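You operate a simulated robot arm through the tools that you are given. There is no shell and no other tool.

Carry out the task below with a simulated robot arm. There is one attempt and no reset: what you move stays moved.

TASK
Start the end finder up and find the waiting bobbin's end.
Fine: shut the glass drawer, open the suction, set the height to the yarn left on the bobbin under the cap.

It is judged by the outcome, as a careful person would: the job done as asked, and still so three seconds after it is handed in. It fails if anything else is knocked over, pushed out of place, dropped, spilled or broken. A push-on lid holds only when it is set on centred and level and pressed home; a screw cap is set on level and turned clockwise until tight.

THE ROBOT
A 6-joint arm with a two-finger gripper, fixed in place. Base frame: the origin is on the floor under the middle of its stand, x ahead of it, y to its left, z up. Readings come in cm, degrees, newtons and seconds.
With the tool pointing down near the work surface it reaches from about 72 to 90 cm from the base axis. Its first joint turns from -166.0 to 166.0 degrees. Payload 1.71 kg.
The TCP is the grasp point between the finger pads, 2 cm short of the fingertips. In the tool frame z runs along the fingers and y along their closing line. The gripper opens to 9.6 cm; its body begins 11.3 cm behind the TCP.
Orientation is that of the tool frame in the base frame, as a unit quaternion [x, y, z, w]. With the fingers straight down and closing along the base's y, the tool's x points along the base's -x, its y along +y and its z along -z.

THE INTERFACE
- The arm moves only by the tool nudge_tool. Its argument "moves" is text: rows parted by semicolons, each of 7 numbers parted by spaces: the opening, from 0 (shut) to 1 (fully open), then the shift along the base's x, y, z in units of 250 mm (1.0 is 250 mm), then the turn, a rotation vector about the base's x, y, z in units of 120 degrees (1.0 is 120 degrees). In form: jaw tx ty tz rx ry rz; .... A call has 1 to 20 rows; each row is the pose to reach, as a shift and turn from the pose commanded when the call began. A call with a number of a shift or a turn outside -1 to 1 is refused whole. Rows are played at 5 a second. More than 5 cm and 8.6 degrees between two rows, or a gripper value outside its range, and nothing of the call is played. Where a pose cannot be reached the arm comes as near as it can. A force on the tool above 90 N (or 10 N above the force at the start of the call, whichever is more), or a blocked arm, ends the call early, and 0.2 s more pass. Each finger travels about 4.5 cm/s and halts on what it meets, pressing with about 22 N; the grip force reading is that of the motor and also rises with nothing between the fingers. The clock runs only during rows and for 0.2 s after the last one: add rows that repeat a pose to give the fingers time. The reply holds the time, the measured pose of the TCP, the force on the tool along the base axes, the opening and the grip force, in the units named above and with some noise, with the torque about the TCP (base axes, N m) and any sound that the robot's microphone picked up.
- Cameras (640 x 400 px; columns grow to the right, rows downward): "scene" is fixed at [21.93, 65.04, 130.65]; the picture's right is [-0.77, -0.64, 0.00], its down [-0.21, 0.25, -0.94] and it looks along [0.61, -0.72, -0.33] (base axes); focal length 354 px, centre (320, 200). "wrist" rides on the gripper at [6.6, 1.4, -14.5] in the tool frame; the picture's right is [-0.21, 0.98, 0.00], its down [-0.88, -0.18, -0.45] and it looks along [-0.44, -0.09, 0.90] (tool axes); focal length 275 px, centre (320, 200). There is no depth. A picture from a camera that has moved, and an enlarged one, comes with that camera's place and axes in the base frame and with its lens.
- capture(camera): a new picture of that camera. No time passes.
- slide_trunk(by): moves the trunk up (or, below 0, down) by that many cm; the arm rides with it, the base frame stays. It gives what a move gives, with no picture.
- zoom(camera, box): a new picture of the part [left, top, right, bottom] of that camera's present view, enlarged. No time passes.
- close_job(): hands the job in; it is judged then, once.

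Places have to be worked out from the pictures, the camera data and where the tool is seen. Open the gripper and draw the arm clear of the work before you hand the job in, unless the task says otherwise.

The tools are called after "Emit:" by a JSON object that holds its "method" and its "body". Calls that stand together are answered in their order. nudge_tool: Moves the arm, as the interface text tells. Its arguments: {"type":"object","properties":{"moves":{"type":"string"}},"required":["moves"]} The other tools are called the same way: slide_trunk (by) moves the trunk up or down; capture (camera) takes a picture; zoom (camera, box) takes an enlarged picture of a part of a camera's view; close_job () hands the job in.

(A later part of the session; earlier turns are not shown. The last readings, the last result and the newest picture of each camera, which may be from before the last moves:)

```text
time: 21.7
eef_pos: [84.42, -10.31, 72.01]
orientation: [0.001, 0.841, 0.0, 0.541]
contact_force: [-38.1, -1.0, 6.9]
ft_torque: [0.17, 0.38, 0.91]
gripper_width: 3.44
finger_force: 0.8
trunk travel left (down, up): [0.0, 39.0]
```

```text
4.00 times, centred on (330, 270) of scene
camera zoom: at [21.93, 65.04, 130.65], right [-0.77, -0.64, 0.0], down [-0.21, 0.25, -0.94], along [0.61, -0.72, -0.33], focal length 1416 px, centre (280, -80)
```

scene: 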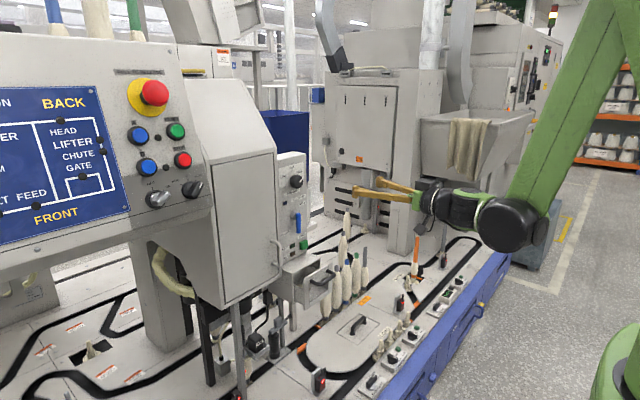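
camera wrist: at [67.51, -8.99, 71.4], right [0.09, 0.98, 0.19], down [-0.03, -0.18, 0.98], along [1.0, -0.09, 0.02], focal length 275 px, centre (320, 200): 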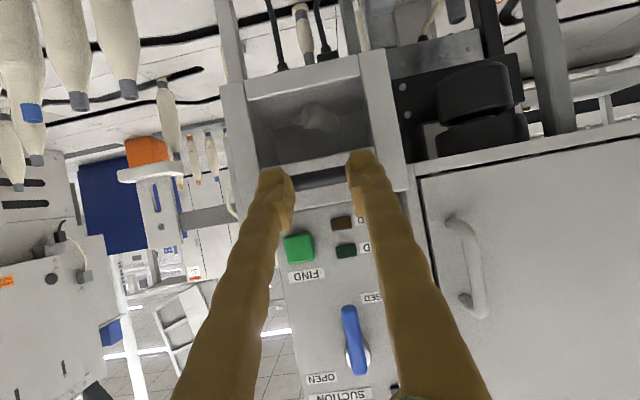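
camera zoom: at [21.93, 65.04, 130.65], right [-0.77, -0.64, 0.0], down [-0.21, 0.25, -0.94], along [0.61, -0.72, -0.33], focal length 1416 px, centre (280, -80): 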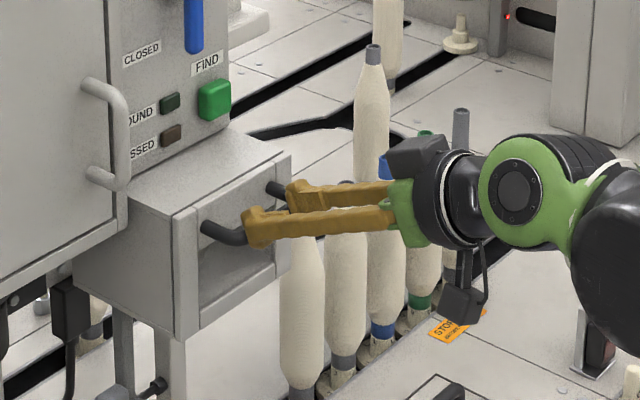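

Resistance of 38 N with the front flush: the drawer is shut. I'll withdraw straight back, then rise and level the tool in front of the suction lever to look at it.

Emit:
{"method": "nudge_tool", "body": {"moves": "0.35 -0.06 0 0 0 0 0; 0.35 -0.16 0 0 0 0 0; 0.35 -0.26 0 0.02 0 0 0; 0.35 -0.28 -0.01 0.14 0 -0.07 0; 0.35 -0.28 -0.02 0.28 0 -0.14 0; 0.35 -0.24 -0.03 0.42 0 -0.208 0; 0.35 -0.16 -0.03 0.5 0 -0.208 0; 0.35 -0.16 -0.03 0.5 0 -0.208 0"}}

Emit:
{"method": "capture", "body": {"camera": "wrist"}}

Emit:
{"method": "zoom", "body": {"camera": "scene", "box": [250, 160, 410, 300]}}

```text
time: 23.5
eef_pos: [81.14, -10.97, 83.72]
orientation: [0.0, 0.708, 0.001, 0.706]
contact_force: [0.6, 0.8, 0.0]
ft_torque: [-0.05, 0.0, 0.01]
gripper_width: 3.35
finger_force: 0.1
trunk travel left (down, up): [0.0, 39.0]
```

```text
taken
camera wrist: at [66.72, -9.72, 77.17], right [0.0, 0.98, 0.21], down [-0.44, -0.18, 0.88], along [0.9, -0.09, 0.43], focal length 275 px, centre (320, 200)
```

wrist: 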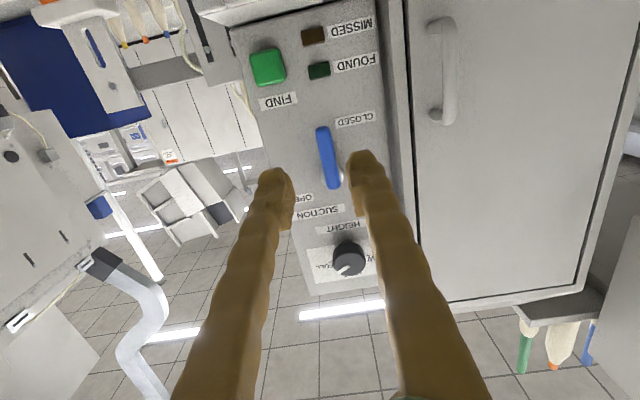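

```text
2.86 times, centred on (330, 230) of scene
camera zoom: at [21.93, 65.04, 130.65], right [-0.77, -0.64, 0.0], down [-0.21, 0.25, -0.94], along [0.61, -0.72, -0.33], focal length 1011 px, centre (291, 114)
```

zoom: 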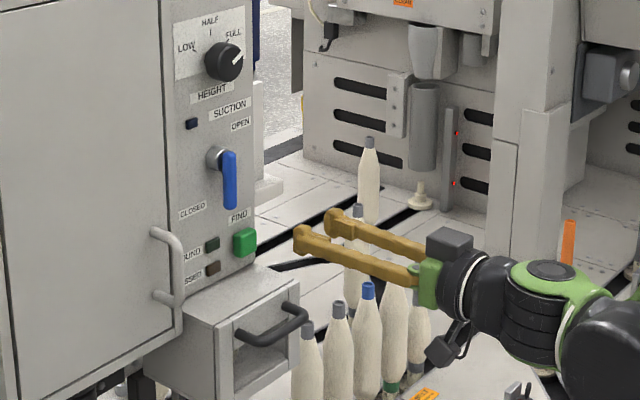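

The lever handle runs from z≈82.9 to 89.6 at x≈94.2, y≈-10.7. I'll advance with the jaw open about 3.3 cm like a fork around the handle's lower part, stopping with the tips ~2 cm off the panel.

Emit:
{"method": "nudge_tool", "body": {"moves": "0.35 0.1 0.011 0.024 0 0 0; 0.35 0.2 0.011 0.024 0 0 0; 0.35 0.28 0.011 0.024 0 0 0; 0.35 0.34 0.011 0.024 0 0 0; 0.35 0.38 0.011 0.024 0 0 0; 0.35 0.38 0.011 0.024 0 0 0"}}

Emit:
{"method": "capture", "body": {"camera": "wrist"}}

Emit:
{"method": "zoom", "body": {"camera": "scene", "box": [250, 160, 410, 300]}}

```text
time: 24.9
eef_pos: [90.66, -10.73, 84.39]
orientation: [0.001, 0.708, 0.0, 0.706]
contact_force: [-0.3, 0.1, 0.2]
ft_torque: [0.02, -0.04, 0.02]
gripper_width: 3.36
finger_force: 0.0
trunk travel left (down, up): [0.0, 39.0]
```

```text
taken
camera wrist: at [76.2, -9.41, 77.8], right [0.0, 0.98, 0.21], down [-0.44, -0.18, 0.88], along [0.9, -0.09, 0.43], focal length 275 px, centre (320, 200)
```

wrist: 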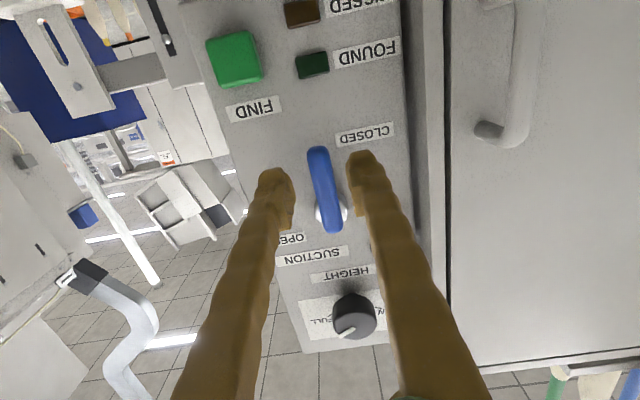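

```text
2.86 times, centred on (330, 230) of scene
camera zoom: at [21.93, 65.04, 130.65], right [-0.77, -0.64, 0.0], down [-0.21, 0.25, -0.94], along [0.61, -0.72, -0.33], focal length 1011 px, centre (291, 114)
```

zoom: 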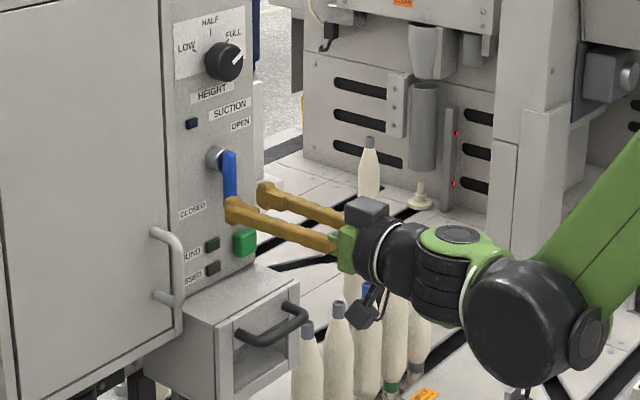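

The lever is centred between the fingers (handle x≈94.2, panel ≈96.6). I'll advance 2.6 cm and then swing the fork around the pivot (z≈88.75) by about 25° towards OPEN to test.

Emit:
{"method": "nudge_tool", "body": {"moves": "0.35 0.05 0 0 0 0 0; 0.35 0.104 0 0 0 0 0; 0.35 0.104 0 0 0 0 0; 0.35 0.104 -0.0248 0.0018 -0.0683 0 0; 0.35 0.104 -0.0491 0.0071 -0.1367 0 0; 0.35 0.104 -0.0722 0.0157 -0.2042 0 0"}}

Emit:
{"method": "capture", "body": {"camera": "wrist"}}

Emit:
{"method": "zoom", "body": {"camera": "scene", "box": [250, 160, 410, 300]}}

```text
time: 26.3
eef_pos: [93.17, -12.56, 84.76]
orientation: [-0.152, 0.692, -0.15, 0.69]
contact_force: [-0.7, 0.8, 0.9]
ft_torque: [-0.01, 0.01, -0.01]
gripper_width: 3.38
finger_force: 0.0
trunk travel left (down, up): [0.0, 39.0]
```

```text
taken
camera wrist: at [78.74, -14.14, 78.2], right [0.0, 0.98, -0.22], down [-0.44, 0.2, 0.87], along [0.9, 0.1, 0.43], focal length 275 px, centre (320, 200)
```

wrist: 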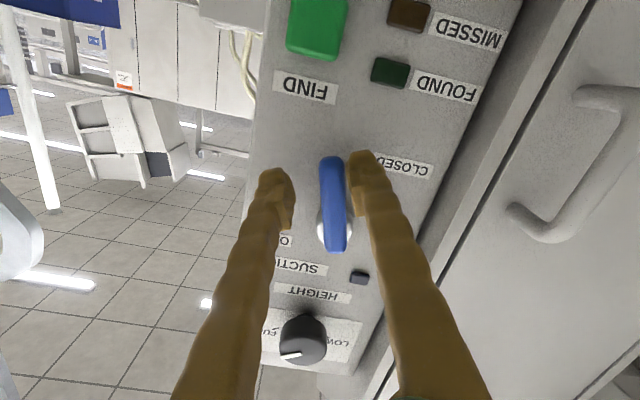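

```text
2.86 times, centred on (330, 230) of scene
camera zoom: at [21.93, 65.04, 130.65], right [-0.77, -0.64, 0.0], down [-0.21, 0.25, -0.94], along [0.61, -0.72, -0.33], focal length 1011 px, centre (291, 114)
```

zoom: 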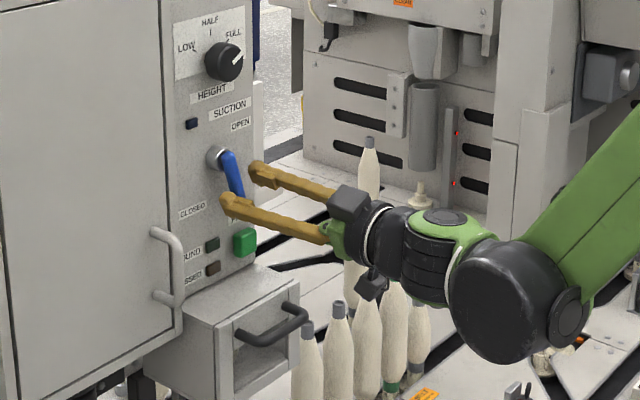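

The lever follows the fork towards OPEN with almost no force. I'll continue the swing to about 74° and check.

Emit:
{"method": "nudge_tool", "body": {"moves": "0.35 0 -0.0218 0.0119 -0.0683 0 0; 0.35 0 -0.0417 0.0268 -0.1366 0 0; 0.35 0 -0.0593 0.0444 -0.205 0 0; 0.35 0 -0.0742 0.0643 -0.2733 0 0; 0.35 0 -0.0861 0.0861 -0.3416 0 0; 0.35 0 -0.0947 0.1092 -0.4091 0 0"}}

Emit:
{"method": "capture", "body": {"camera": "wrist"}}

Emit:
{"method": "zoom", "body": {"camera": "scene", "box": [250, 160, 410, 300]}}

```text
time: 27.7
eef_pos: [93.2, -14.92, 87.37]
orientation: [-0.425, 0.566, -0.423, 0.565]
contact_force: [-0.6, -0.4, 0.4]
ft_torque: [-0.01, 0.0, 0.0]
gripper_width: 3.33
finger_force: 0.1
trunk travel left (down, up): [0.0, 39.0]
```

```text
taken
camera wrist: at [78.78, -20.89, 84.34], right [0.0, 0.47, -0.88], down [-0.44, 0.79, 0.42], along [0.9, 0.39, 0.21], focal length 275 px, centre (320, 200)
```

wrist: 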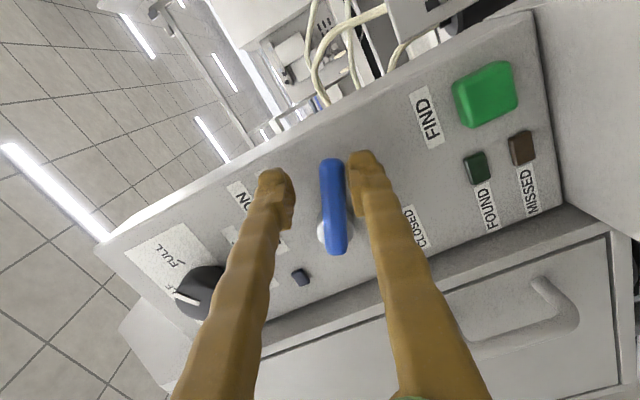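

```text
2.86 times, centred on (330, 230) of scene
camera zoom: at [21.93, 65.04, 130.65], right [-0.77, -0.64, 0.0], down [-0.21, 0.25, -0.94], along [0.61, -0.72, -0.33], focal length 1011 px, centre (291, 114)
```

zoom: 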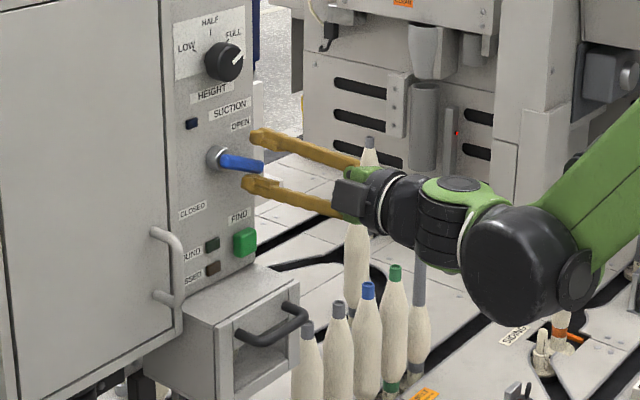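

The lever is at about 70°, no strain. I'll continue to 90° and slightly past, since the trailing finger has about 1 cm of slack, watching for the stop and the blue lamp.

Emit:
{"method": "nudge_tool", "body": {"moves": "0.35 0 -0.0053 0.0243 -0.0684 0 0; 0.35 0 -0.0071 0.0491 -0.1367 0 0; 0.35 0 -0.0071 0.0491 -0.1367 0 0"}}

Emit:
{"method": "capture", "body": {"camera": "wrist"}}

Emit:
{"method": "zoom", "body": {"camera": "scene", "box": [270, 170, 350, 250]}}

```text
time: 28.5
eef_pos: [93.42, -14.7, 88.69]
orientation: [-0.5, 0.515, -0.488, 0.497]
contact_force: [0.3, 0.2, 0.5]
ft_torque: [-0.02, 0.0, 0.0]
gripper_width: 3.37
finger_force: 0.0
trunk travel left (down, up): [0.0, 39.0]
```

```text
taken
camera wrist: at [78.79, -21.38, 87.6], right [-0.03, 0.23, -0.97], down [-0.43, 0.87, 0.22], along [0.9, 0.43, 0.07], focal length 275 px, centre (320, 200)
```

wrist: 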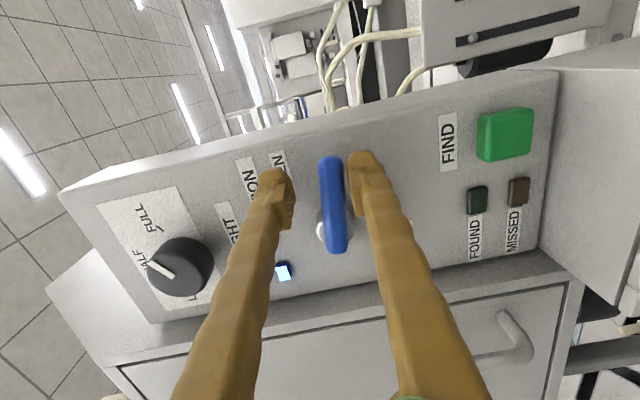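

```text
5.00 times, centred on (310, 210) of scene
camera zoom: at [21.93, 65.04, 130.65], right [-0.77, -0.64, 0.0], down [-0.21, 0.25, -0.94], along [0.61, -0.72, -0.33], focal length 1770 px, centre (370, 150)
```

zoom: 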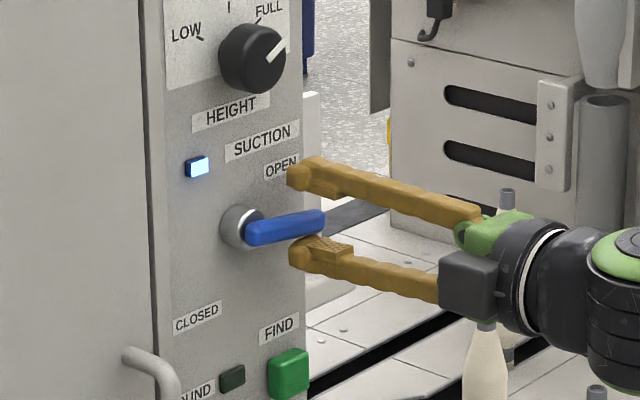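

The blue suction lamp is lit and the lever is practically horizontal at OPEN. I'll nudge it about 6° further to seat it at its stop, then check.

Emit:
{"method": "nudge_tool", "body": {"moves": "0.35 0 0 0.009 -0.025 0 0; 0.35 0 0.001 0.0182 -0.05 0 0; 0.35 0 0.001 0.0182 -0.05 0 0"}}

Emit:
{"method": "zoom", "body": {"camera": "scene", "box": [270, 170, 350, 250]}}

Emit:
{"method": "capture", "body": {"camera": "wrist"}}

```text
time: 29.3
eef_pos: [93.29, -15.61, 88.33]
orientation: [0.527, -0.511, 0.518, -0.438]
contact_force: [-0.5, 0.5, -0.3]
ft_torque: [-0.02, -0.02, -0.01]
gripper_width: 3.35
finger_force: 0.0
out of reach, approached as far as the arm can: row 1, 2, 3
trunk travel left (down, up): [0.0, 39.0]
```

```text
5.00 times, centred on (310, 210) of scene
camera zoom: at [21.93, 65.04, 130.65], right [-0.77, -0.64, 0.0], down [-0.21, 0.25, -0.94], along [0.61, -0.72, -0.33], focal length 1770 px, centre (370, 150)
```

zoom: 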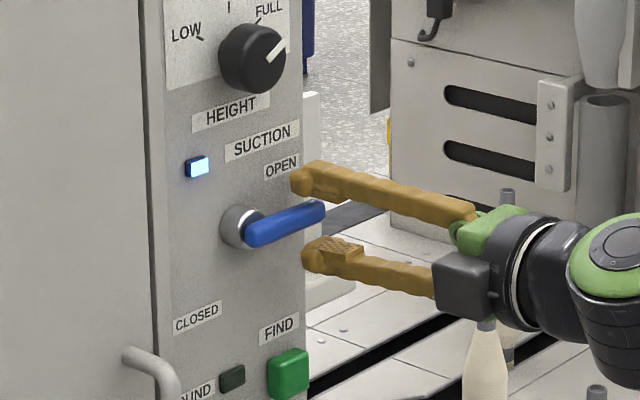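

```text
taken
camera wrist: at [78.44, -21.37, 88.66], right [-0.07, 0.11, -0.99], down [-0.37, 0.92, 0.13], along [0.92, 0.38, -0.02], focal length 275 px, centre (320, 200)
```

wrist: 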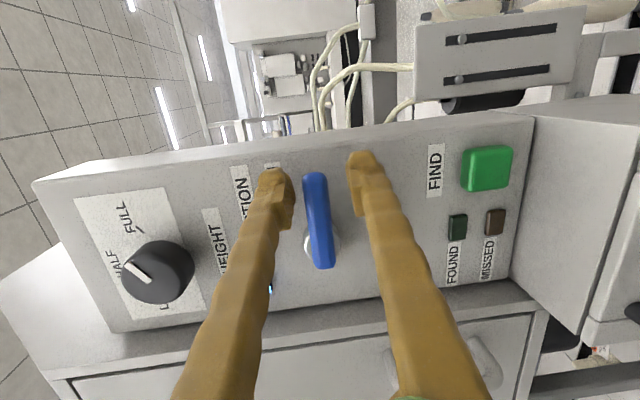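

The lever has seated horizontally at OPEN with the blue lamp lit; the roll limit is just about reached. I'll pull the fork straight back, then unroll the tool to level.

Emit:
{"method": "nudge_tool", "body": {"moves": "0.35 -0.06 0 0 0 0 0; 0.35 -0.16 0 0 0 0 0; 0.35 -0.28 0 0 0 0 0; 0.35 -0.4 0 0 0 0 0; 0.35 -0.46 0 0 0 0 0; 0.35 -0.46 0.01 0.01 0.0663 -0.0046 -0.0006; 0.35 -0.46 0.03 0.02 0.1326 -0.0093 -0.0011; 0.35 -0.46 0.05 0.04 0.1988 -0.0139 -0.0017; 0.35 -0.46 0.07 0.06 0.2651 -0.0185 -0.0023; 0.35 -0.46 0.09 0.08 0.3314 -0.0232 -0.0028; 0.35 -0.46 0.11 0.1 0.3977 -0.0278 -0.0034; 0.35 -0.46 0.13 0.12 0.4639 -0.0324 -0.004; 0.35 -0.46 0.15 0.14 0.5302 -0.0371 -0.0045; 0.35 -0.46 0.17 0.16 0.5965 -0.0417 -0.0051; 0.35 -0.46 0.18 0.18 0.6628 -0.0463 -0.0057; 0.35 -0.46 0.19 0.2 0.729 -0.051 -0.0062; 0.35 -0.46 0.19 0.22 0.7953 -0.0556 -0.0068; 0.35 -0.46 0.19 0.22 0.7953 -0.0556 -0.0068"}}

Emit:
{"method": "capture", "body": {"camera": "wrist"}}

Emit:
{"method": "zoom", "body": {"camera": "scene", "box": [250, 160, 410, 300]}}

```text
time: 33.1
eef_pos: [81.73, -10.44, 94.59]
orientation: [0.028, 0.685, -0.032, 0.727]
contact_force: [-0.2, 0.4, -0.4]
ft_torque: [0.02, 0.01, 0.0]
gripper_width: 3.35
finger_force: 0.2
out of reach, approached as far as the arm can: row 1, 2, 3, 4, 5
trunk travel left (down, up): [0.0, 39.0]
```

```text
taken
camera wrist: at [67.86, -8.07, 87.25], right [0.07, 0.98, 0.2], down [-0.51, -0.14, 0.85], along [0.86, -0.16, 0.49], focal length 275 px, centre (320, 200)
```

wrist: 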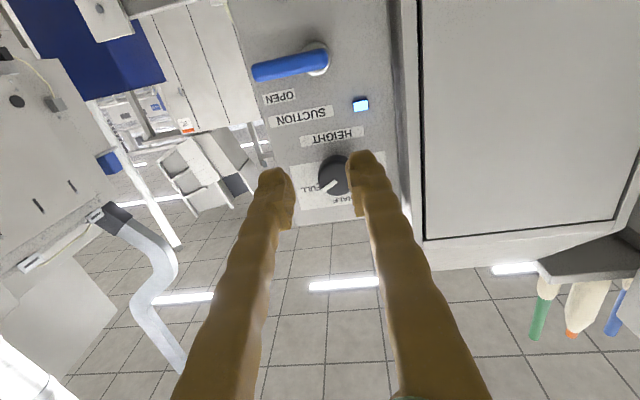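

```text
2.86 times, centred on (330, 230) of scene
camera zoom: at [21.93, 65.04, 130.65], right [-0.77, -0.64, 0.0], down [-0.21, 0.25, -0.94], along [0.61, -0.72, -0.33], focal length 1011 px, centre (291, 114)
```

zoom: 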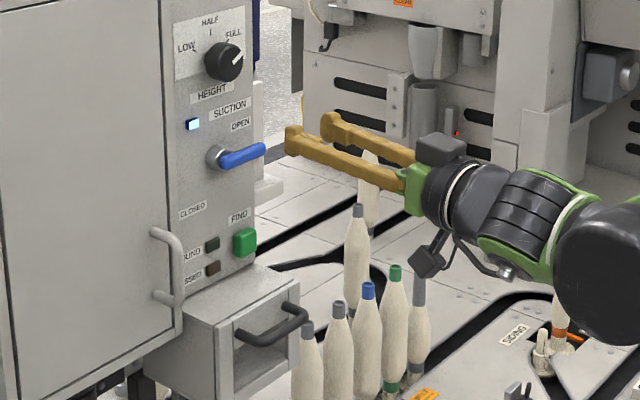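

Suction stays open. The tool is ~6° off level, so I'll correct that, open the jaw and line up in front of the HEIGHT knob (≈[95,-10.8,100]) at a distance.

Emit:
{"method": "nudge_tool", "body": {"moves": "0.6 0 -0.005 0.07 0.0013 0.0142 0.02; 0.8 0 -0.01 0.15 0.0027 0.0284 0.0405; 0.8 -0.02 -0.014 0.216 0.0027 0.0284 0.0405; 0.8 -0.02 -0.014 0.216 0.0027 0.0284 0.0405; 0.8 -0.02 -0.014 0.216 0.0027 0.0284 0.0405"}}

Emit:
{"method": "capture", "body": {"camera": "wrist"}}

Emit:
{"method": "zoom", "body": {"camera": "scene", "box": [260, 130, 360, 210]}}

```text
time: 34.3
eef_pos: [81.21, -10.64, 99.98]
orientation: [-0.001, 0.708, -0.001, 0.706]
contact_force: [-0.8, -1.0, 0.0]
ft_torque: [0.0, 0.01, -0.01]
gripper_width: 7.68
finger_force: 0.0
trunk travel left (down, up): [0.0, 39.0]
```

```text
taken
camera wrist: at [66.83, -9.32, 93.49], right [0.0, 0.98, 0.2], down [-0.44, -0.18, 0.88], along [0.9, -0.09, 0.43], focal length 275 px, centre (320, 200)
```

wrist: 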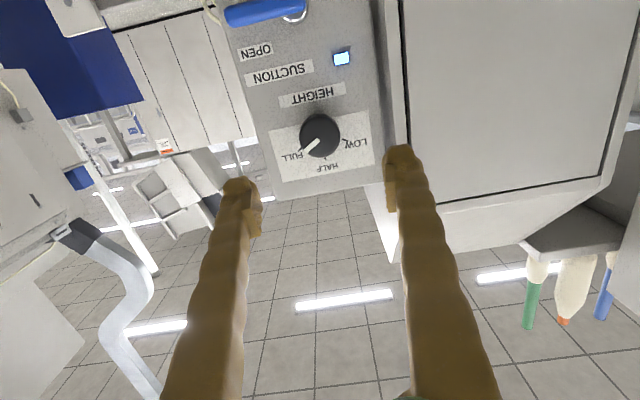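

```text
5.00 times, centred on (310, 170) of scene
camera zoom: at [21.93, 65.04, 130.65], right [-0.77, -0.64, 0.0], down [-0.21, 0.25, -0.94], along [0.61, -0.72, -0.33], focal length 1770 px, centre (370, 350)
```

zoom: 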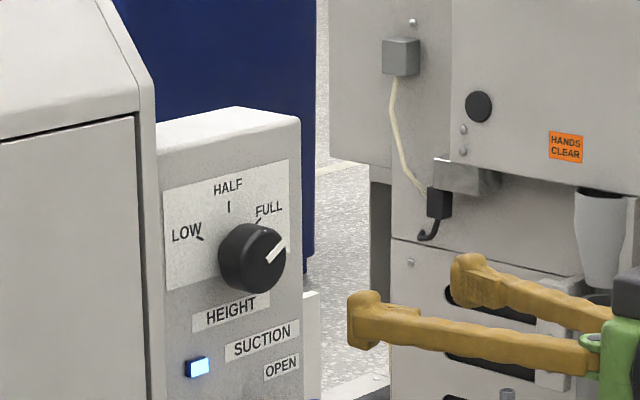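

The knob's face is at about [93.7,-10.55,100.3] and ~4.2 cm across, panel at x≈96.6. I'll advance with the jaw open ~6.7 cm around it, stopping with fingertips about 1 cm off the panel.

Emit:
{"method": "nudge_tool", "body": {"moves": "0.7 0.12 0.004 0.012 0 0 0; 0.7 0.24 0.004 0.012 0 0 0; 0.7 0.34 0.004 0.012 0 0 0; 0.7 0.42 0.004 0.012 0 0 0; 0.7 0.47 0.004 0.012 0 0 0; 0.7 0.47 0.004 0.012 0 0 0"}}

Emit:
{"method": "capture", "body": {"camera": "wrist"}}

Emit:
{"method": "zoom", "body": {"camera": "scene", "box": [260, 130, 360, 210]}}

```text
time: 35.7
eef_pos: [93.06, -10.44, 100.34]
orientation: [-0.001, 0.709, -0.001, 0.706]
contact_force: [0.3, 0.4, 0.1]
ft_torque: [0.06, -0.03, 0.0]
gripper_width: 6.7
finger_force: 0.0
trunk travel left (down, up): [0.0, 39.0]
```

```text
taken
camera wrist: at [78.64, -9.26, 93.78], right [0.0, 0.98, 0.2], down [-0.44, -0.18, 0.88], along [0.9, -0.09, 0.43], focal length 275 px, centre (320, 200)
```

wrist: 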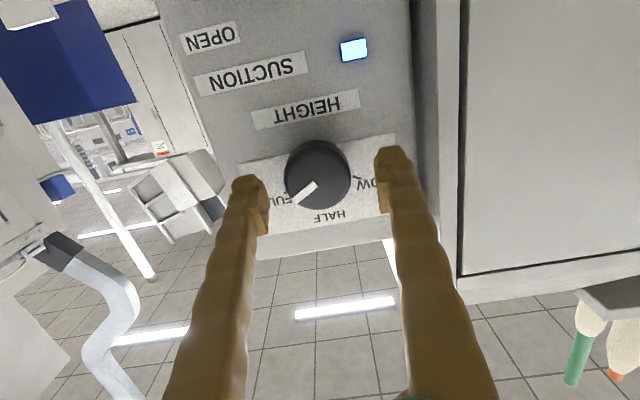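

```text
5.00 times, centred on (310, 170) of scene
camera zoom: at [21.93, 65.04, 130.65], right [-0.77, -0.64, 0.0], down [-0.21, 0.25, -0.94], along [0.61, -0.72, -0.33], focal length 1770 px, centre (370, 350)
```

zoom: 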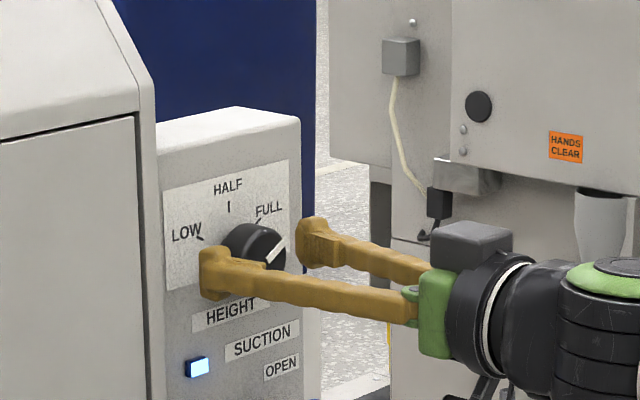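

Fingers straddle the knob symmetrically. I'll advance 0.5 cm more and close on the knob; the ticks work out at about ±60°, so a −60° turn about x should go from FULL to HALF.

Emit:
{"method": "nudge_tool", "body": {"moves": "0.7 0.02 -0.004 -0.004 0 0 0; 0.55 0.02 -0.004 -0.004 0 0 0; 0.4 0.02 -0.004 -0.004 0 0 0; 0.35 0.02 -0.004 -0.004 0 0 0; 0.35 0.02 -0.004 -0.004 0 0 0; 0.35 0.02 -0.004 -0.004 0 0 0"}}

Emit:
{"method": "capture", "body": {"camera": "wrist"}}

Emit:
{"method": "zoom", "body": {"camera": "scene", "box": [260, 130, 360, 210]}}

```text
time: 37.1
eef_pos: [93.52, -10.63, 100.33]
orientation: [0.0, 0.708, -0.001, 0.706]
contact_force: [3.6, 0.3, 0.6]
ft_torque: [0.0, -0.02, 0.01]
gripper_width: 4.05
finger_force: 34.8
trunk travel left (down, up): [0.0, 39.0]
```

```text
taken
camera wrist: at [79.1, -9.36, 93.67], right [0.0, 0.98, 0.2], down [-0.44, -0.18, 0.88], along [0.9, -0.09, 0.43], focal length 275 px, centre (320, 200)
```

wrist: 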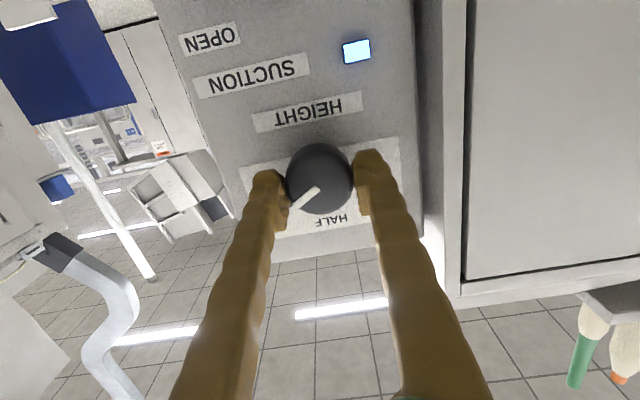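

```text
5.00 times, centred on (310, 170) of scene
camera zoom: at [21.93, 65.04, 130.65], right [-0.77, -0.64, 0.0], down [-0.21, 0.25, -0.94], along [0.61, -0.72, -0.33], focal length 1770 px, centre (370, 350)
```

zoom: 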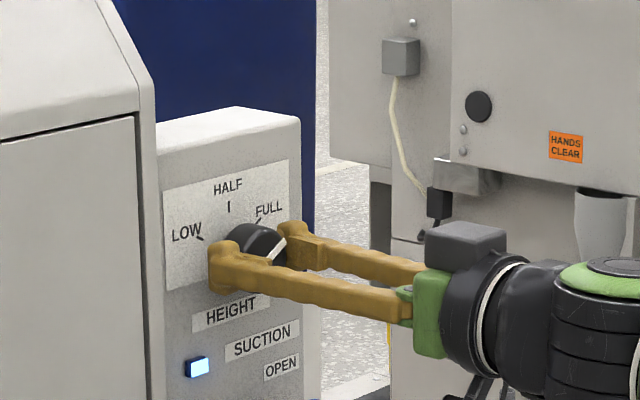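

The knob is gripped (4.05 cm, centred). I'll turn the tool −60° about x in small steps.

Emit:
{"method": "nudge_tool", "body": {"moves": "0.35 0 0 0 -0.0625 0 0; 0.35 0 0 0 -0.125 0 0; 0.35 0 0 0 -0.1875 0 0; 0.35 0 0 0 -0.25 0 0; 0.35 0 0 0 -0.3125 0 0; 0.35 0 0 0 -0.375 0 0; 0.35 0 0 0 -0.4375 0 0; 0.35 0 0 0 -0.5 0 0; 0.35 0 0 0 -0.5 0 0"}}

Emit:
{"method": "capture", "body": {"camera": "wrist"}}

Emit:
{"method": "zoom", "body": {"camera": "scene", "box": [260, 130, 360, 210]}}

```text
time: 39.1
eef_pos: [93.55, -10.47, 100.13]
orientation: [-0.357, 0.612, -0.354, 0.611]
contact_force: [-0.5, 22.6, -17.3]
ft_torque: [0.03, 0.08, 0.55]
gripper_width: 4.04
finger_force: 34.3
trunk travel left (down, up): [0.0, 39.0]
```

```text
taken
camera wrist: at [79.1, -15.6, 95.69], right [0.0, 0.66, -0.75], down [-0.44, 0.67, 0.6], along [0.9, 0.33, 0.29], focal length 275 px, centre (320, 200)
```

wrist: 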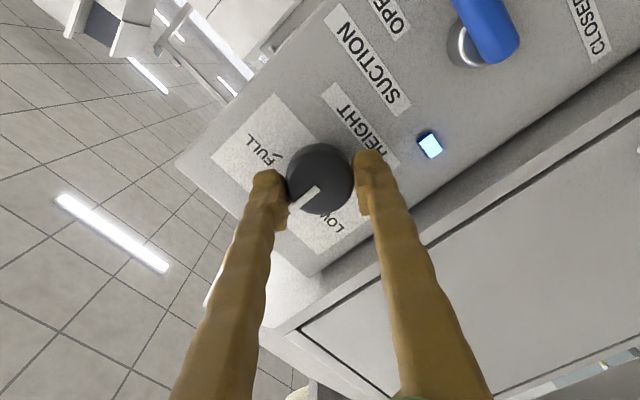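

```text
5.00 times, centred on (310, 170) of scene
camera zoom: at [21.93, 65.04, 130.65], right [-0.77, -0.64, 0.0], down [-0.21, 0.25, -0.94], along [0.61, -0.72, -0.33], focal length 1770 px, centre (370, 350)
```

zoom: 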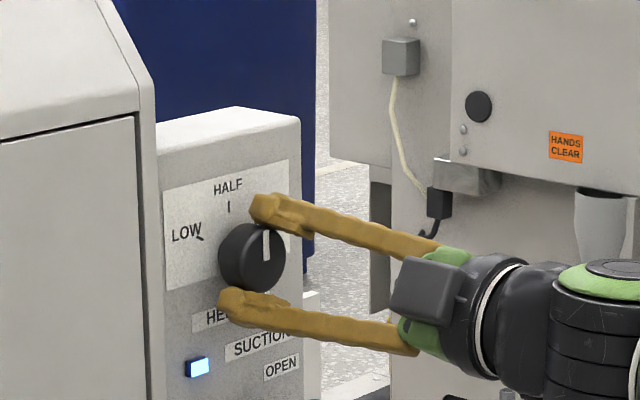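

The pointer is now upright at HALF. I'll open the jaw in place and check the pointer stays there.

Emit:
{"method": "nudge_tool", "body": {"moves": "0.45 0 0 0 0 0 0; 0.55 0 0 0 0 0 0; 0.7 0 0 0 0 0 0; 0.7 0 0 0 0 0 0; 0.7 -0.06 0 0 0 0 0; 0.7 -0.16 0 0 0 0 0; 0.7 -0.3 0 0 0 0 0; 0.7 -0.45 0 0 0 0 0; 0.7 -0.45 0 0 0 0 0"}}

Emit:
{"method": "capture", "body": {"camera": "wrist"}}

Emit:
{"method": "zoom", "body": {"camera": "scene", "box": [260, 130, 360, 210]}}

Emit:
{"method": "zoom", "body": {"camera": "wrist", "box": [240, 100, 400, 220]}}

```text
time: 41.1
eef_pos: [82.19, -10.74, 100.2]
orientation: [-0.354, 0.612, -0.355, 0.612]
contact_force: [1.0, -1.0, 0.6]
ft_torque: [-0.01, -0.02, 0.01]
gripper_width: 6.72
finger_force: 0.0
trunk travel left (down, up): [0.0, 39.0]
```

```text
taken
camera wrist: at [67.77, -15.77, 95.78], right [0.0, 0.67, -0.75], down [-0.44, 0.67, 0.6], along [0.9, 0.33, 0.29], focal length 275 px, centre (320, 200)
```

wrist: 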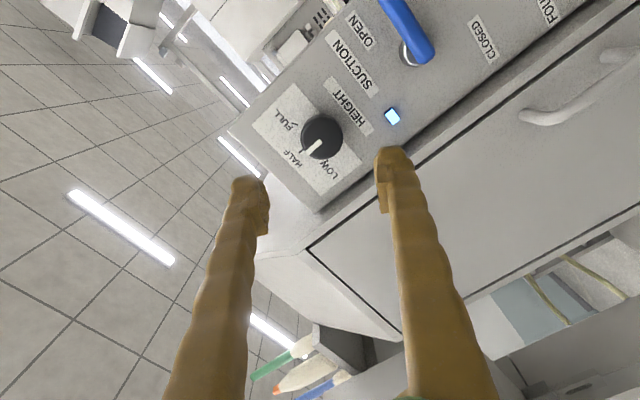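

```text
5.00 times, centred on (310, 170) of scene
camera zoom: at [21.93, 65.04, 130.65], right [-0.77, -0.64, 0.0], down [-0.21, 0.25, -0.94], along [0.61, -0.72, -0.33], focal length 1770 px, centre (370, 350)
```

zoom: 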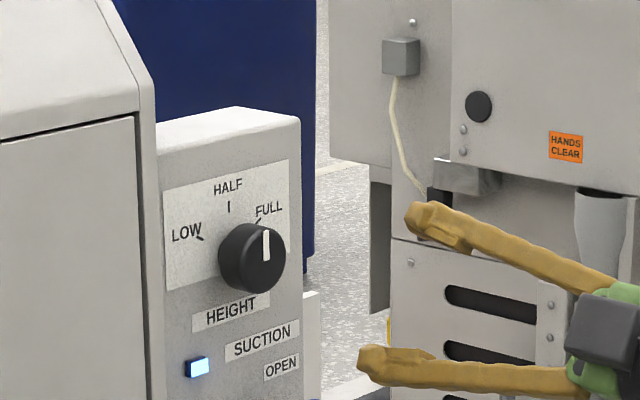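

```text
3.33 times, centred on (320, 160) of wrist
camera zoom: at [67.77, -15.77, 95.78], right [0.0, 0.67, -0.75], down [-0.44, 0.67, 0.6], along [0.9, 0.33, 0.29], focal length 918 px, centre (320, 333)
```

zoom: 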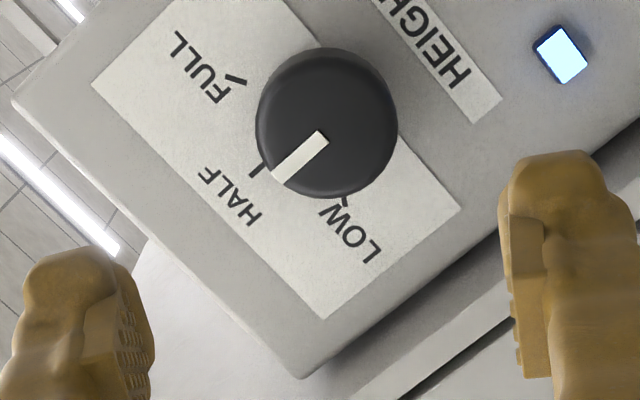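

The pointer stands upright at HALF and the blue lamp is still on. Next I'll unroll the tool, close the jaw and come down in front of the FIND button (≈[95.8,-14.7,76.5]), staying ~12 cm off the panel.

Emit:
{"method": "nudge_tool", "body": {"moves": "0.6 0 -0.02 -0.08 0.0625 0 0; 0.4 0 -0.04 -0.18 0.125 0 0; 0.2 0 -0.06 -0.28 0.1875 0 0; 0 0 -0.08 -0.38 0.25 0 0; 0 0 -0.1 -0.48 0.3125 0 0; 0 0 -0.12 -0.58 0.375 0 0; 0 0 -0.14 -0.68 0.4375 0 0; 0 0 -0.158 -0.78 0.5 0 0; 0 0 -0.158 -0.88 0.5 0 0; 0 0 -0.158 -0.92 0.5 0 0; 0 0 -0.158 -0.92 0.5 0 0"}}

Emit:
{"method": "capture", "body": {"camera": "wrist"}}

Emit:
{"method": "zoom", "body": {"camera": "scene", "box": [250, 160, 410, 300]}}

```text
time: 43.5
eef_pos: [82.08, -14.57, 77.2]
orientation: [-0.001, 0.707, -0.001, 0.707]
contact_force: [-0.3, 0.2, 1.0]
ft_torque: [0.01, 0.0, -0.01]
gripper_width: 0.0
finger_force: 22.2
trunk travel left (down, up): [0.0, 39.0]
```

```text
taken
camera wrist: at [67.74, -13.4, 70.65], right [0.0, 0.98, 0.2], down [-0.44, -0.18, 0.88], along [0.9, -0.09, 0.43], focal length 275 px, centre (320, 200)
```

wrist: 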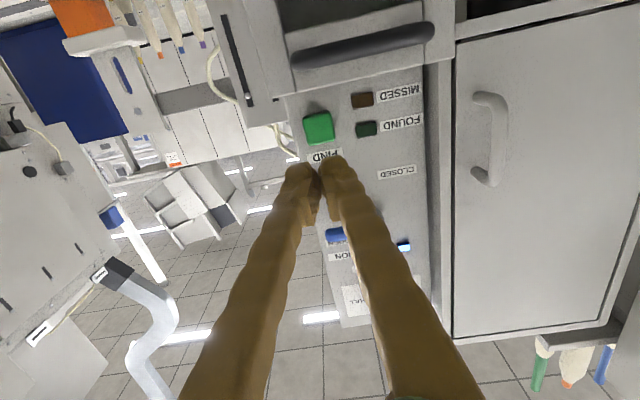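

```text
2.86 times, centred on (330, 230) of scene
camera zoom: at [21.93, 65.04, 130.65], right [-0.77, -0.64, 0.0], down [-0.21, 0.25, -0.94], along [0.61, -0.72, -0.33], focal length 1011 px, centre (291, 114)
```

zoom: 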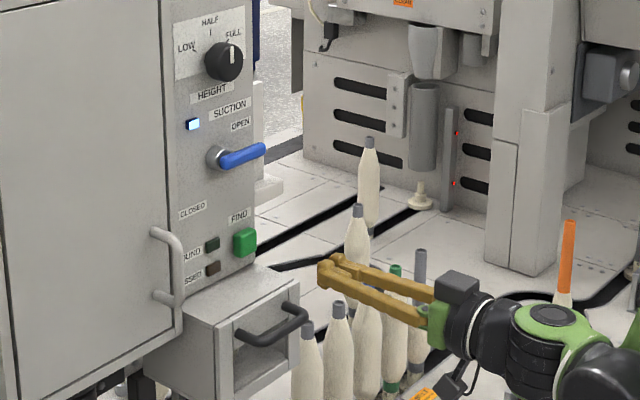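

The FIND button is straight ahead of the closed fingertips. I'll approach to just short of it.

Emit:
{"method": "nudge_tool", "body": {"moves": "0 0.12 -0.004 -0.01 0 0 0; 0 0.24 -0.004 -0.016 0 0 0; 0 0.34 -0.004 -0.02 0 0 0; 0 0.4 -0.004 -0.02 0 0 0; 0 0.42 -0.004 -0.02 0 0 0; 0 0.42 -0.004 -0.02 0 0 0"}}

Emit:
{"method": "capture", "body": {"camera": "wrist"}}

Emit:
{"method": "zoom", "body": {"camera": "scene", "box": [270, 200, 370, 280]}}

```text
time: 44.9
eef_pos: [92.82, -14.75, 76.7]
orientation: [0.0, 0.708, -0.002, 0.707]
contact_force: [0.9, -0.1, 0.2]
ft_torque: [0.02, 0.04, -0.01]
gripper_width: 0.02
finger_force: 22.4
trunk travel left (down, up): [0.0, 39.0]
```

```text
taken
camera wrist: at [78.27, -13.51, 70.13], right [0.0, 0.98, 0.2], down [-0.44, -0.18, 0.88], along [0.9, -0.09, 0.43], focal length 275 px, centre (320, 200)
```

wrist: 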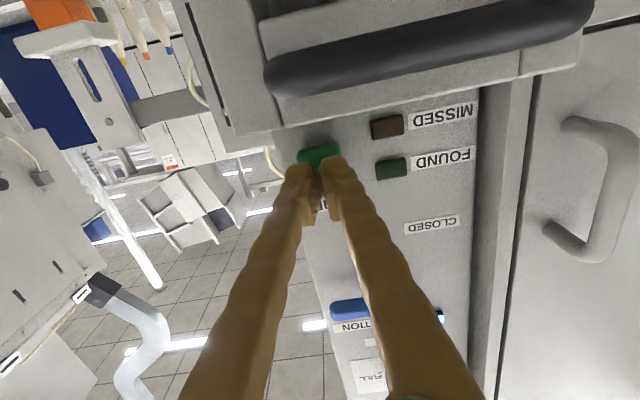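

```text
5.00 times, centred on (320, 240) of scene
camera zoom: at [21.93, 65.04, 130.65], right [-0.77, -0.64, 0.0], down [-0.21, 0.25, -0.94], along [0.61, -0.72, -0.33], focal length 1770 px, centre (320, 0)
```

zoom: 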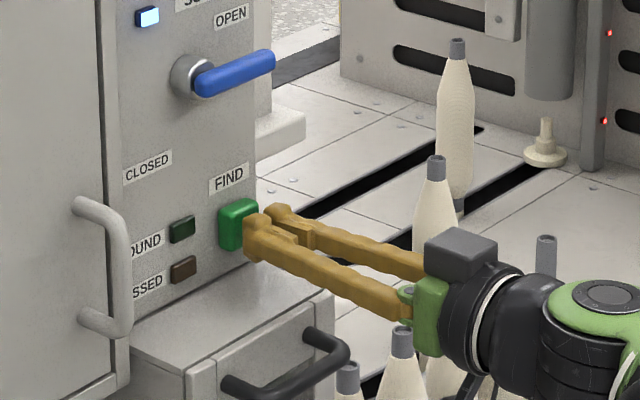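

The fingertips are at the button face. I'll press forward in small steps, about 1.2 cm at most, watching force and lamps.

Emit:
{"method": "nudge_tool", "body": {"moves": "0 0.01 0 0 0 0 0; 0 0.02 0 0 0 0 0; 0 0.03 0 0 0 0 0; 0 0.04 0 0 0 0 0; 0 0.05 0 0 0 0 0"}}

Emit:
{"method": "zoom", "body": {"camera": "scene", "box": [270, 200, 370, 280]}}

```text
time: 46.1
eef_pos: [93.86, -14.74, 76.7]
orientation: [0.0, 0.707, -0.001, 0.707]
contact_force: [-3.5, 0.4, -1.1]
ft_torque: [-0.02, 0.01, 0.01]
gripper_width: 0.61
finger_force: 28.9
trunk travel left (down, up): [0.0, 39.0]
heard: click
```

```text
5.00 times, centred on (320, 240) of scene
camera zoom: at [21.93, 65.04, 130.65], right [-0.77, -0.64, 0.0], down [-0.21, 0.25, -0.94], along [0.61, -0.72, -0.33], focal length 1770 px, centre (320, 0)
```

zoom: 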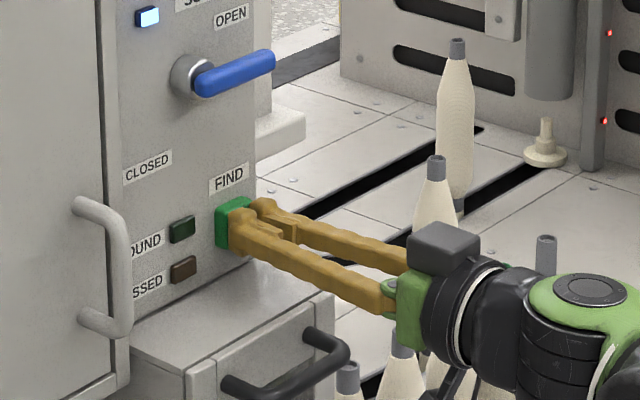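

A click was heard as FIND went in. I'll release by drawing back and give it time to run, then look at the FOUND/MISSED lamps.

Emit:
{"method": "nudge_tool", "body": {"moves": "0 -0.04 0 0 0 0 0; 0 -0.1 0 0 0 0 0; 0 -0.2 0 0 0 0 0; 0 -0.3 0 0 0 0 0; 0 -0.4 0 0 0 0 0; 0 -0.4 0 0 0 0 0; 0 -0.4 0 0 0 0 0"}}

Emit:
{"method": "zoom", "body": {"camera": "scene", "box": [250, 160, 410, 300]}}

Emit:
{"method": "capture", "body": {"camera": "wrist"}}

```text
time: 47.7
eef_pos: [83.95, -14.62, 76.69]
orientation: [-0.001, 0.707, 0.0, 0.707]
contact_force: [0.8, -0.5, -0.3]
ft_torque: [0.01, 0.02, -0.02]
gripper_width: 0.0
finger_force: 29.6
trunk travel left (down, up): [0.0, 39.0]
```

```text
2.86 times, centred on (330, 230) of scene
camera zoom: at [21.93, 65.04, 130.65], right [-0.77, -0.64, 0.0], down [-0.21, 0.25, -0.94], along [0.61, -0.72, -0.33], focal length 1011 px, centre (291, 114)
```

zoom: 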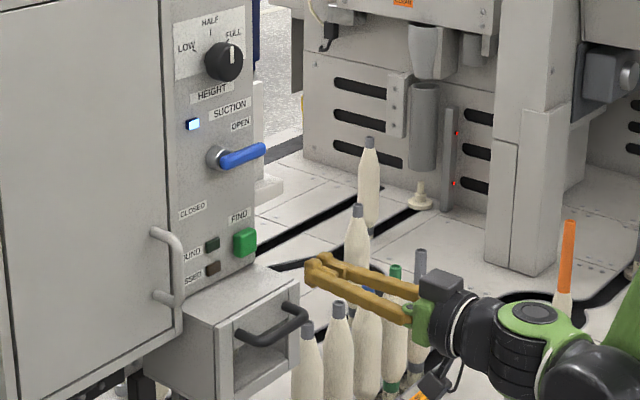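

```text
taken
camera wrist: at [69.56, -13.42, 70.17], right [0.0, 0.98, 0.2], down [-0.44, -0.18, 0.88], along [0.9, -0.09, 0.43], focal length 275 px, centre (320, 200)
```

wrist: 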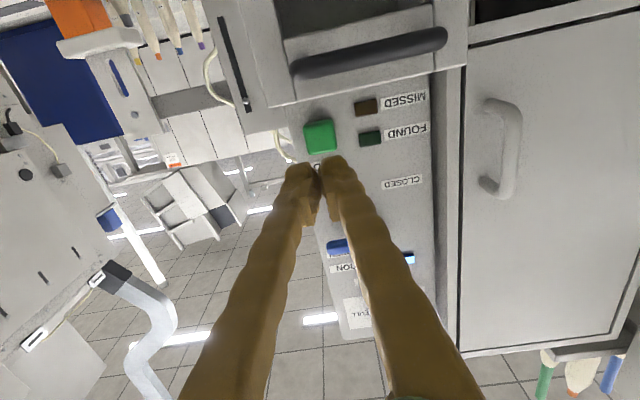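

Neither lamp is lit yet; the cycle may take a few seconds. I'll wait with the arm clear.

Emit:
{"method": "nudge_tool", "body": {"moves": "0 0 0 0 0 0 0; 0 0 0 0 0 0 0; 0 0 0 0 0 0 0; 0 0 0 0 0 0 0; 0 0 0 0 0 0 0; 0 0 0 0 0 0 0; 0 0 0 0 0 0 0; 0 0 0 0 0 0 0; 0 0 0 0 0 0 0; 0 0 0 0 0 0 0"}}

Emit:
{"method": "zoom", "body": {"camera": "scene", "box": [250, 160, 410, 300]}}

Emit:
{"method": "zoom", "body": {"camera": "wrist", "box": [280, 70, 460, 200]}}

Emit:
{"method": "capture", "body": {"camera": "scene"}}

```text
time: 49.9
eef_pos: [84.02, -14.72, 76.71]
orientation: [-0.001, 0.707, -0.001, 0.707]
contact_force: [0.2, 0.1, 0.7]
ft_torque: [0.0, -0.01, 0.0]
gripper_width: 0.0
finger_force: 29.5
trunk travel left (down, up): [0.0, 39.0]
```

```text
2.86 times, centred on (330, 230) of scene
camera zoom: at [21.93, 65.04, 130.65], right [-0.77, -0.64, 0.0], down [-0.21, 0.25, -0.94], along [0.61, -0.72, -0.33], focal length 1011 px, centre (291, 114)
```

zoom: 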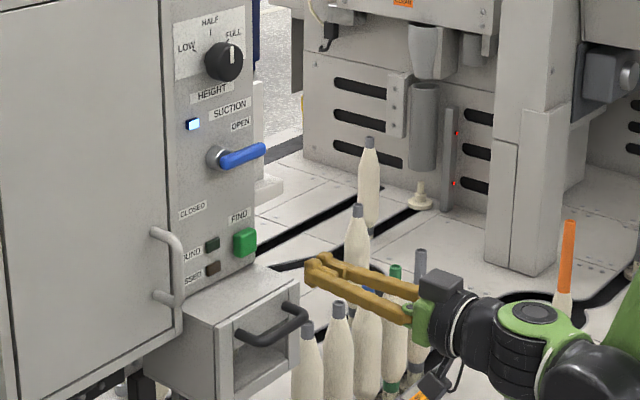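

```text
3.08 times, centred on (370, 135) of wrist
camera zoom: at [69.57, -13.42, 70.17], right [0.0, 0.98, 0.2], down [-0.44, -0.18, 0.88], along [0.9, -0.09, 0.43], focal length 847 px, centre (166, 400)
```

zoom: 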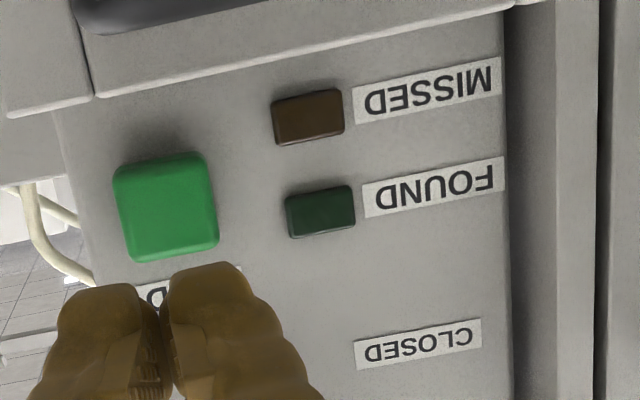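

```text
taken
```

scene: 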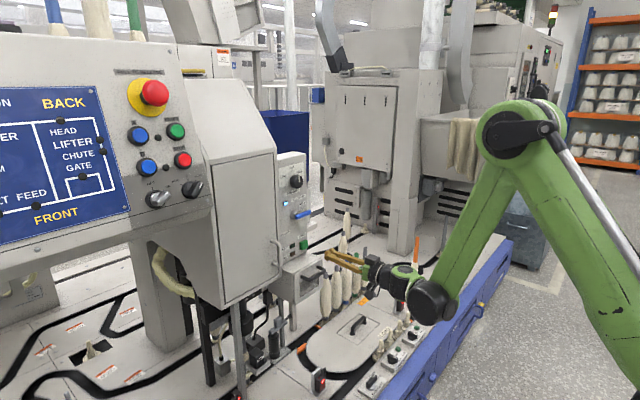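

No lamp after ~3.5 s. I'll wait a few more seconds before concluding anything.

Emit:
{"method": "nudge_tool", "body": {"moves": "0 0 0 0 0 0 0; 0 0 0 0 0 0 0; 0 0 0 0 0 0 0; 0 0 0 0 0 0 0; 0 0 0 0 0 0 0; 0 0 0 0 0 0 0; 0 0 0 0 0 0 0; 0 0 0 0 0 0 0; 0 0 0 0 0 0 0; 0 0 0 0 0 0 0; 0 0 0 0 0 0 0; 0 0 0 0 0 0 0; 0 0 0 0 0 0 0; 0 0 0 0 0 0 0; 0 0 0 0 0 0 0; 0 0 0 0 0 0 0; 0 0 0 0 0 0 0; 0 0 0 0 0 0 0; 0 0 0 0 0 0 0; 0 0 0 0 0 0 0"}}

Emit:
{"method": "zoom", "body": {"camera": "wrist", "box": [280, 70, 460, 200]}}

Emit:
{"method": "zoom", "body": {"camera": "scene", "box": [200, 240, 360, 400]}}

Emit:
{"method": "zoom", "body": {"camera": "scene", "box": [0, 50, 220, 240]}}

```text
time: 54.1
eef_pos: [84.02, -14.66, 76.7]
orientation: [-0.001, 0.707, 0.0, 0.707]
contact_force: [0.1, -0.6, -0.2]
ft_torque: [-0.02, 0.03, -0.01]
gripper_width: 0.0
finger_force: 29.3
trunk travel left (down, up): [0.0, 39.0]
```

```text
3.08 times, centred on (370, 135) of wrist
camera zoom: at [69.57, -13.42, 70.17], right [0.0, 0.98, 0.2], down [-0.44, -0.18, 0.88], along [0.9, -0.09, 0.43], focal length 847 px, centre (166, 400)
```

zoom: 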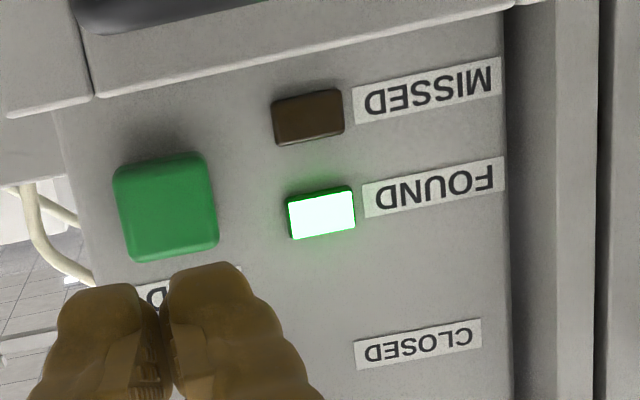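

```text
2.50 times, centred on (280, 320) of scene
camera zoom: at [21.93, 65.04, 130.65], right [-0.77, -0.64, 0.0], down [-0.21, 0.25, -0.94], along [0.61, -0.72, -0.33], focal length 885 px, centre (420, -100)
```

zoom: 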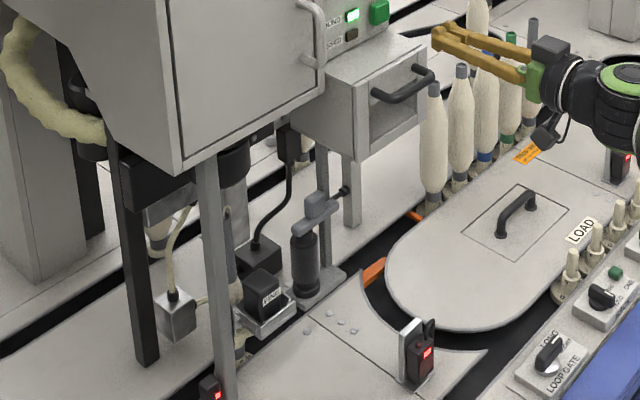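

```text
2.11 times, centred on (110, 145) of scene
camera zoom: at [21.93, 65.04, 130.65], right [-0.77, -0.64, 0.0], down [-0.21, 0.25, -0.94], along [0.61, -0.72, -0.33], focal length 745 px, centre (762, 316)
```

zoom: 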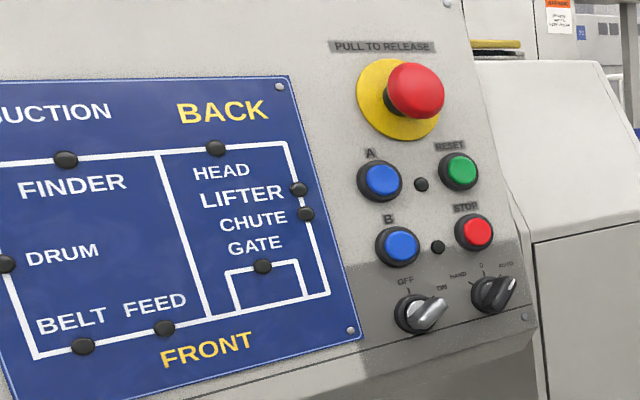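

FOUND is lit: the end has been found, with the drawer shut, suction open and height at HALF. I'll open the gripper while drawing back and up, clear of the machine.

Emit:
{"method": "nudge_tool", "body": {"moves": "0 -0.08 0 0.08 0 0 0; 0.3 -0.14 0 0.22 0 0 0; 0.6 -0.2 0 0.38 0 0 0; 0.9 -0.28 0.02 0.54 0 0 0; 1 -0.38 0.04 0.7 0 0 0; 1 -0.5 0.06 0.84 0 0 0; 1 -0.62 0.08 0.94 0 0 0; 1 -0.62 0.08 0.94 0 0 0; 1 -0.62 0.08 0.94 0 0 0"}}

Emit:
{"method": "capture", "body": {"camera": "scene"}}

Emit:
{"method": "zoom", "body": {"camera": "scene", "box": [250, 150, 410, 310]}}

Emit:
{"method": "capture", "body": {"camera": "wrist"}}

```text
time: 56.1
eef_pos: [68.33, -12.7, 100.18]
orientation: [-0.001, 0.707, 0.0, 0.707]
contact_force: [-0.4, -0.4, -0.5]
ft_torque: [-0.01, 0.01, 0.04]
gripper_width: 9.61
finger_force: 0.1
trunk travel left (down, up): [0.0, 39.0]
```

```text
taken
```

scene: 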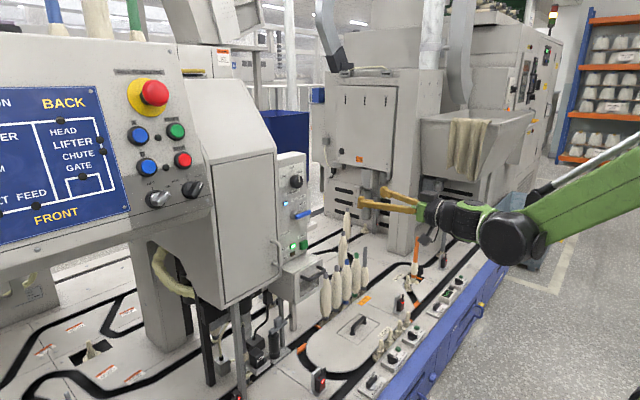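

```text
2.50 times, centred on (330, 230) of scene
camera zoom: at [21.93, 65.04, 130.65], right [-0.77, -0.64, 0.0], down [-0.21, 0.25, -0.94], along [0.61, -0.72, -0.33], focal length 885 px, centre (295, 125)
```

zoom: 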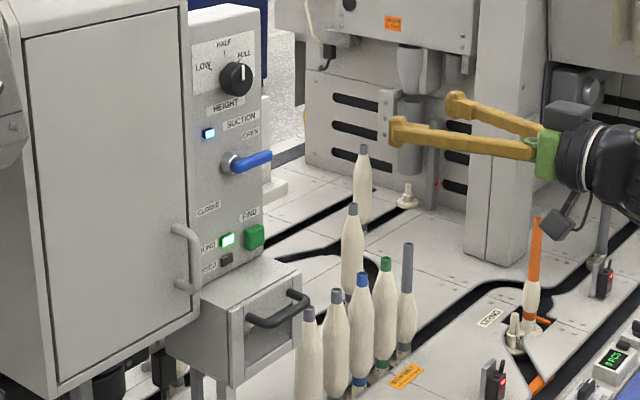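

```text
taken
camera wrist: at [53.96, -11.43, 93.63], right [0.0, 0.98, 0.2], down [-0.44, -0.18, 0.88], along [0.9, -0.09, 0.44], focal length 275 px, centre (320, 200)
```

wrist: 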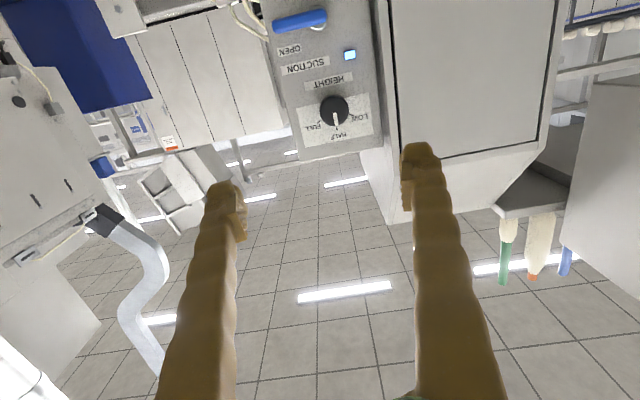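

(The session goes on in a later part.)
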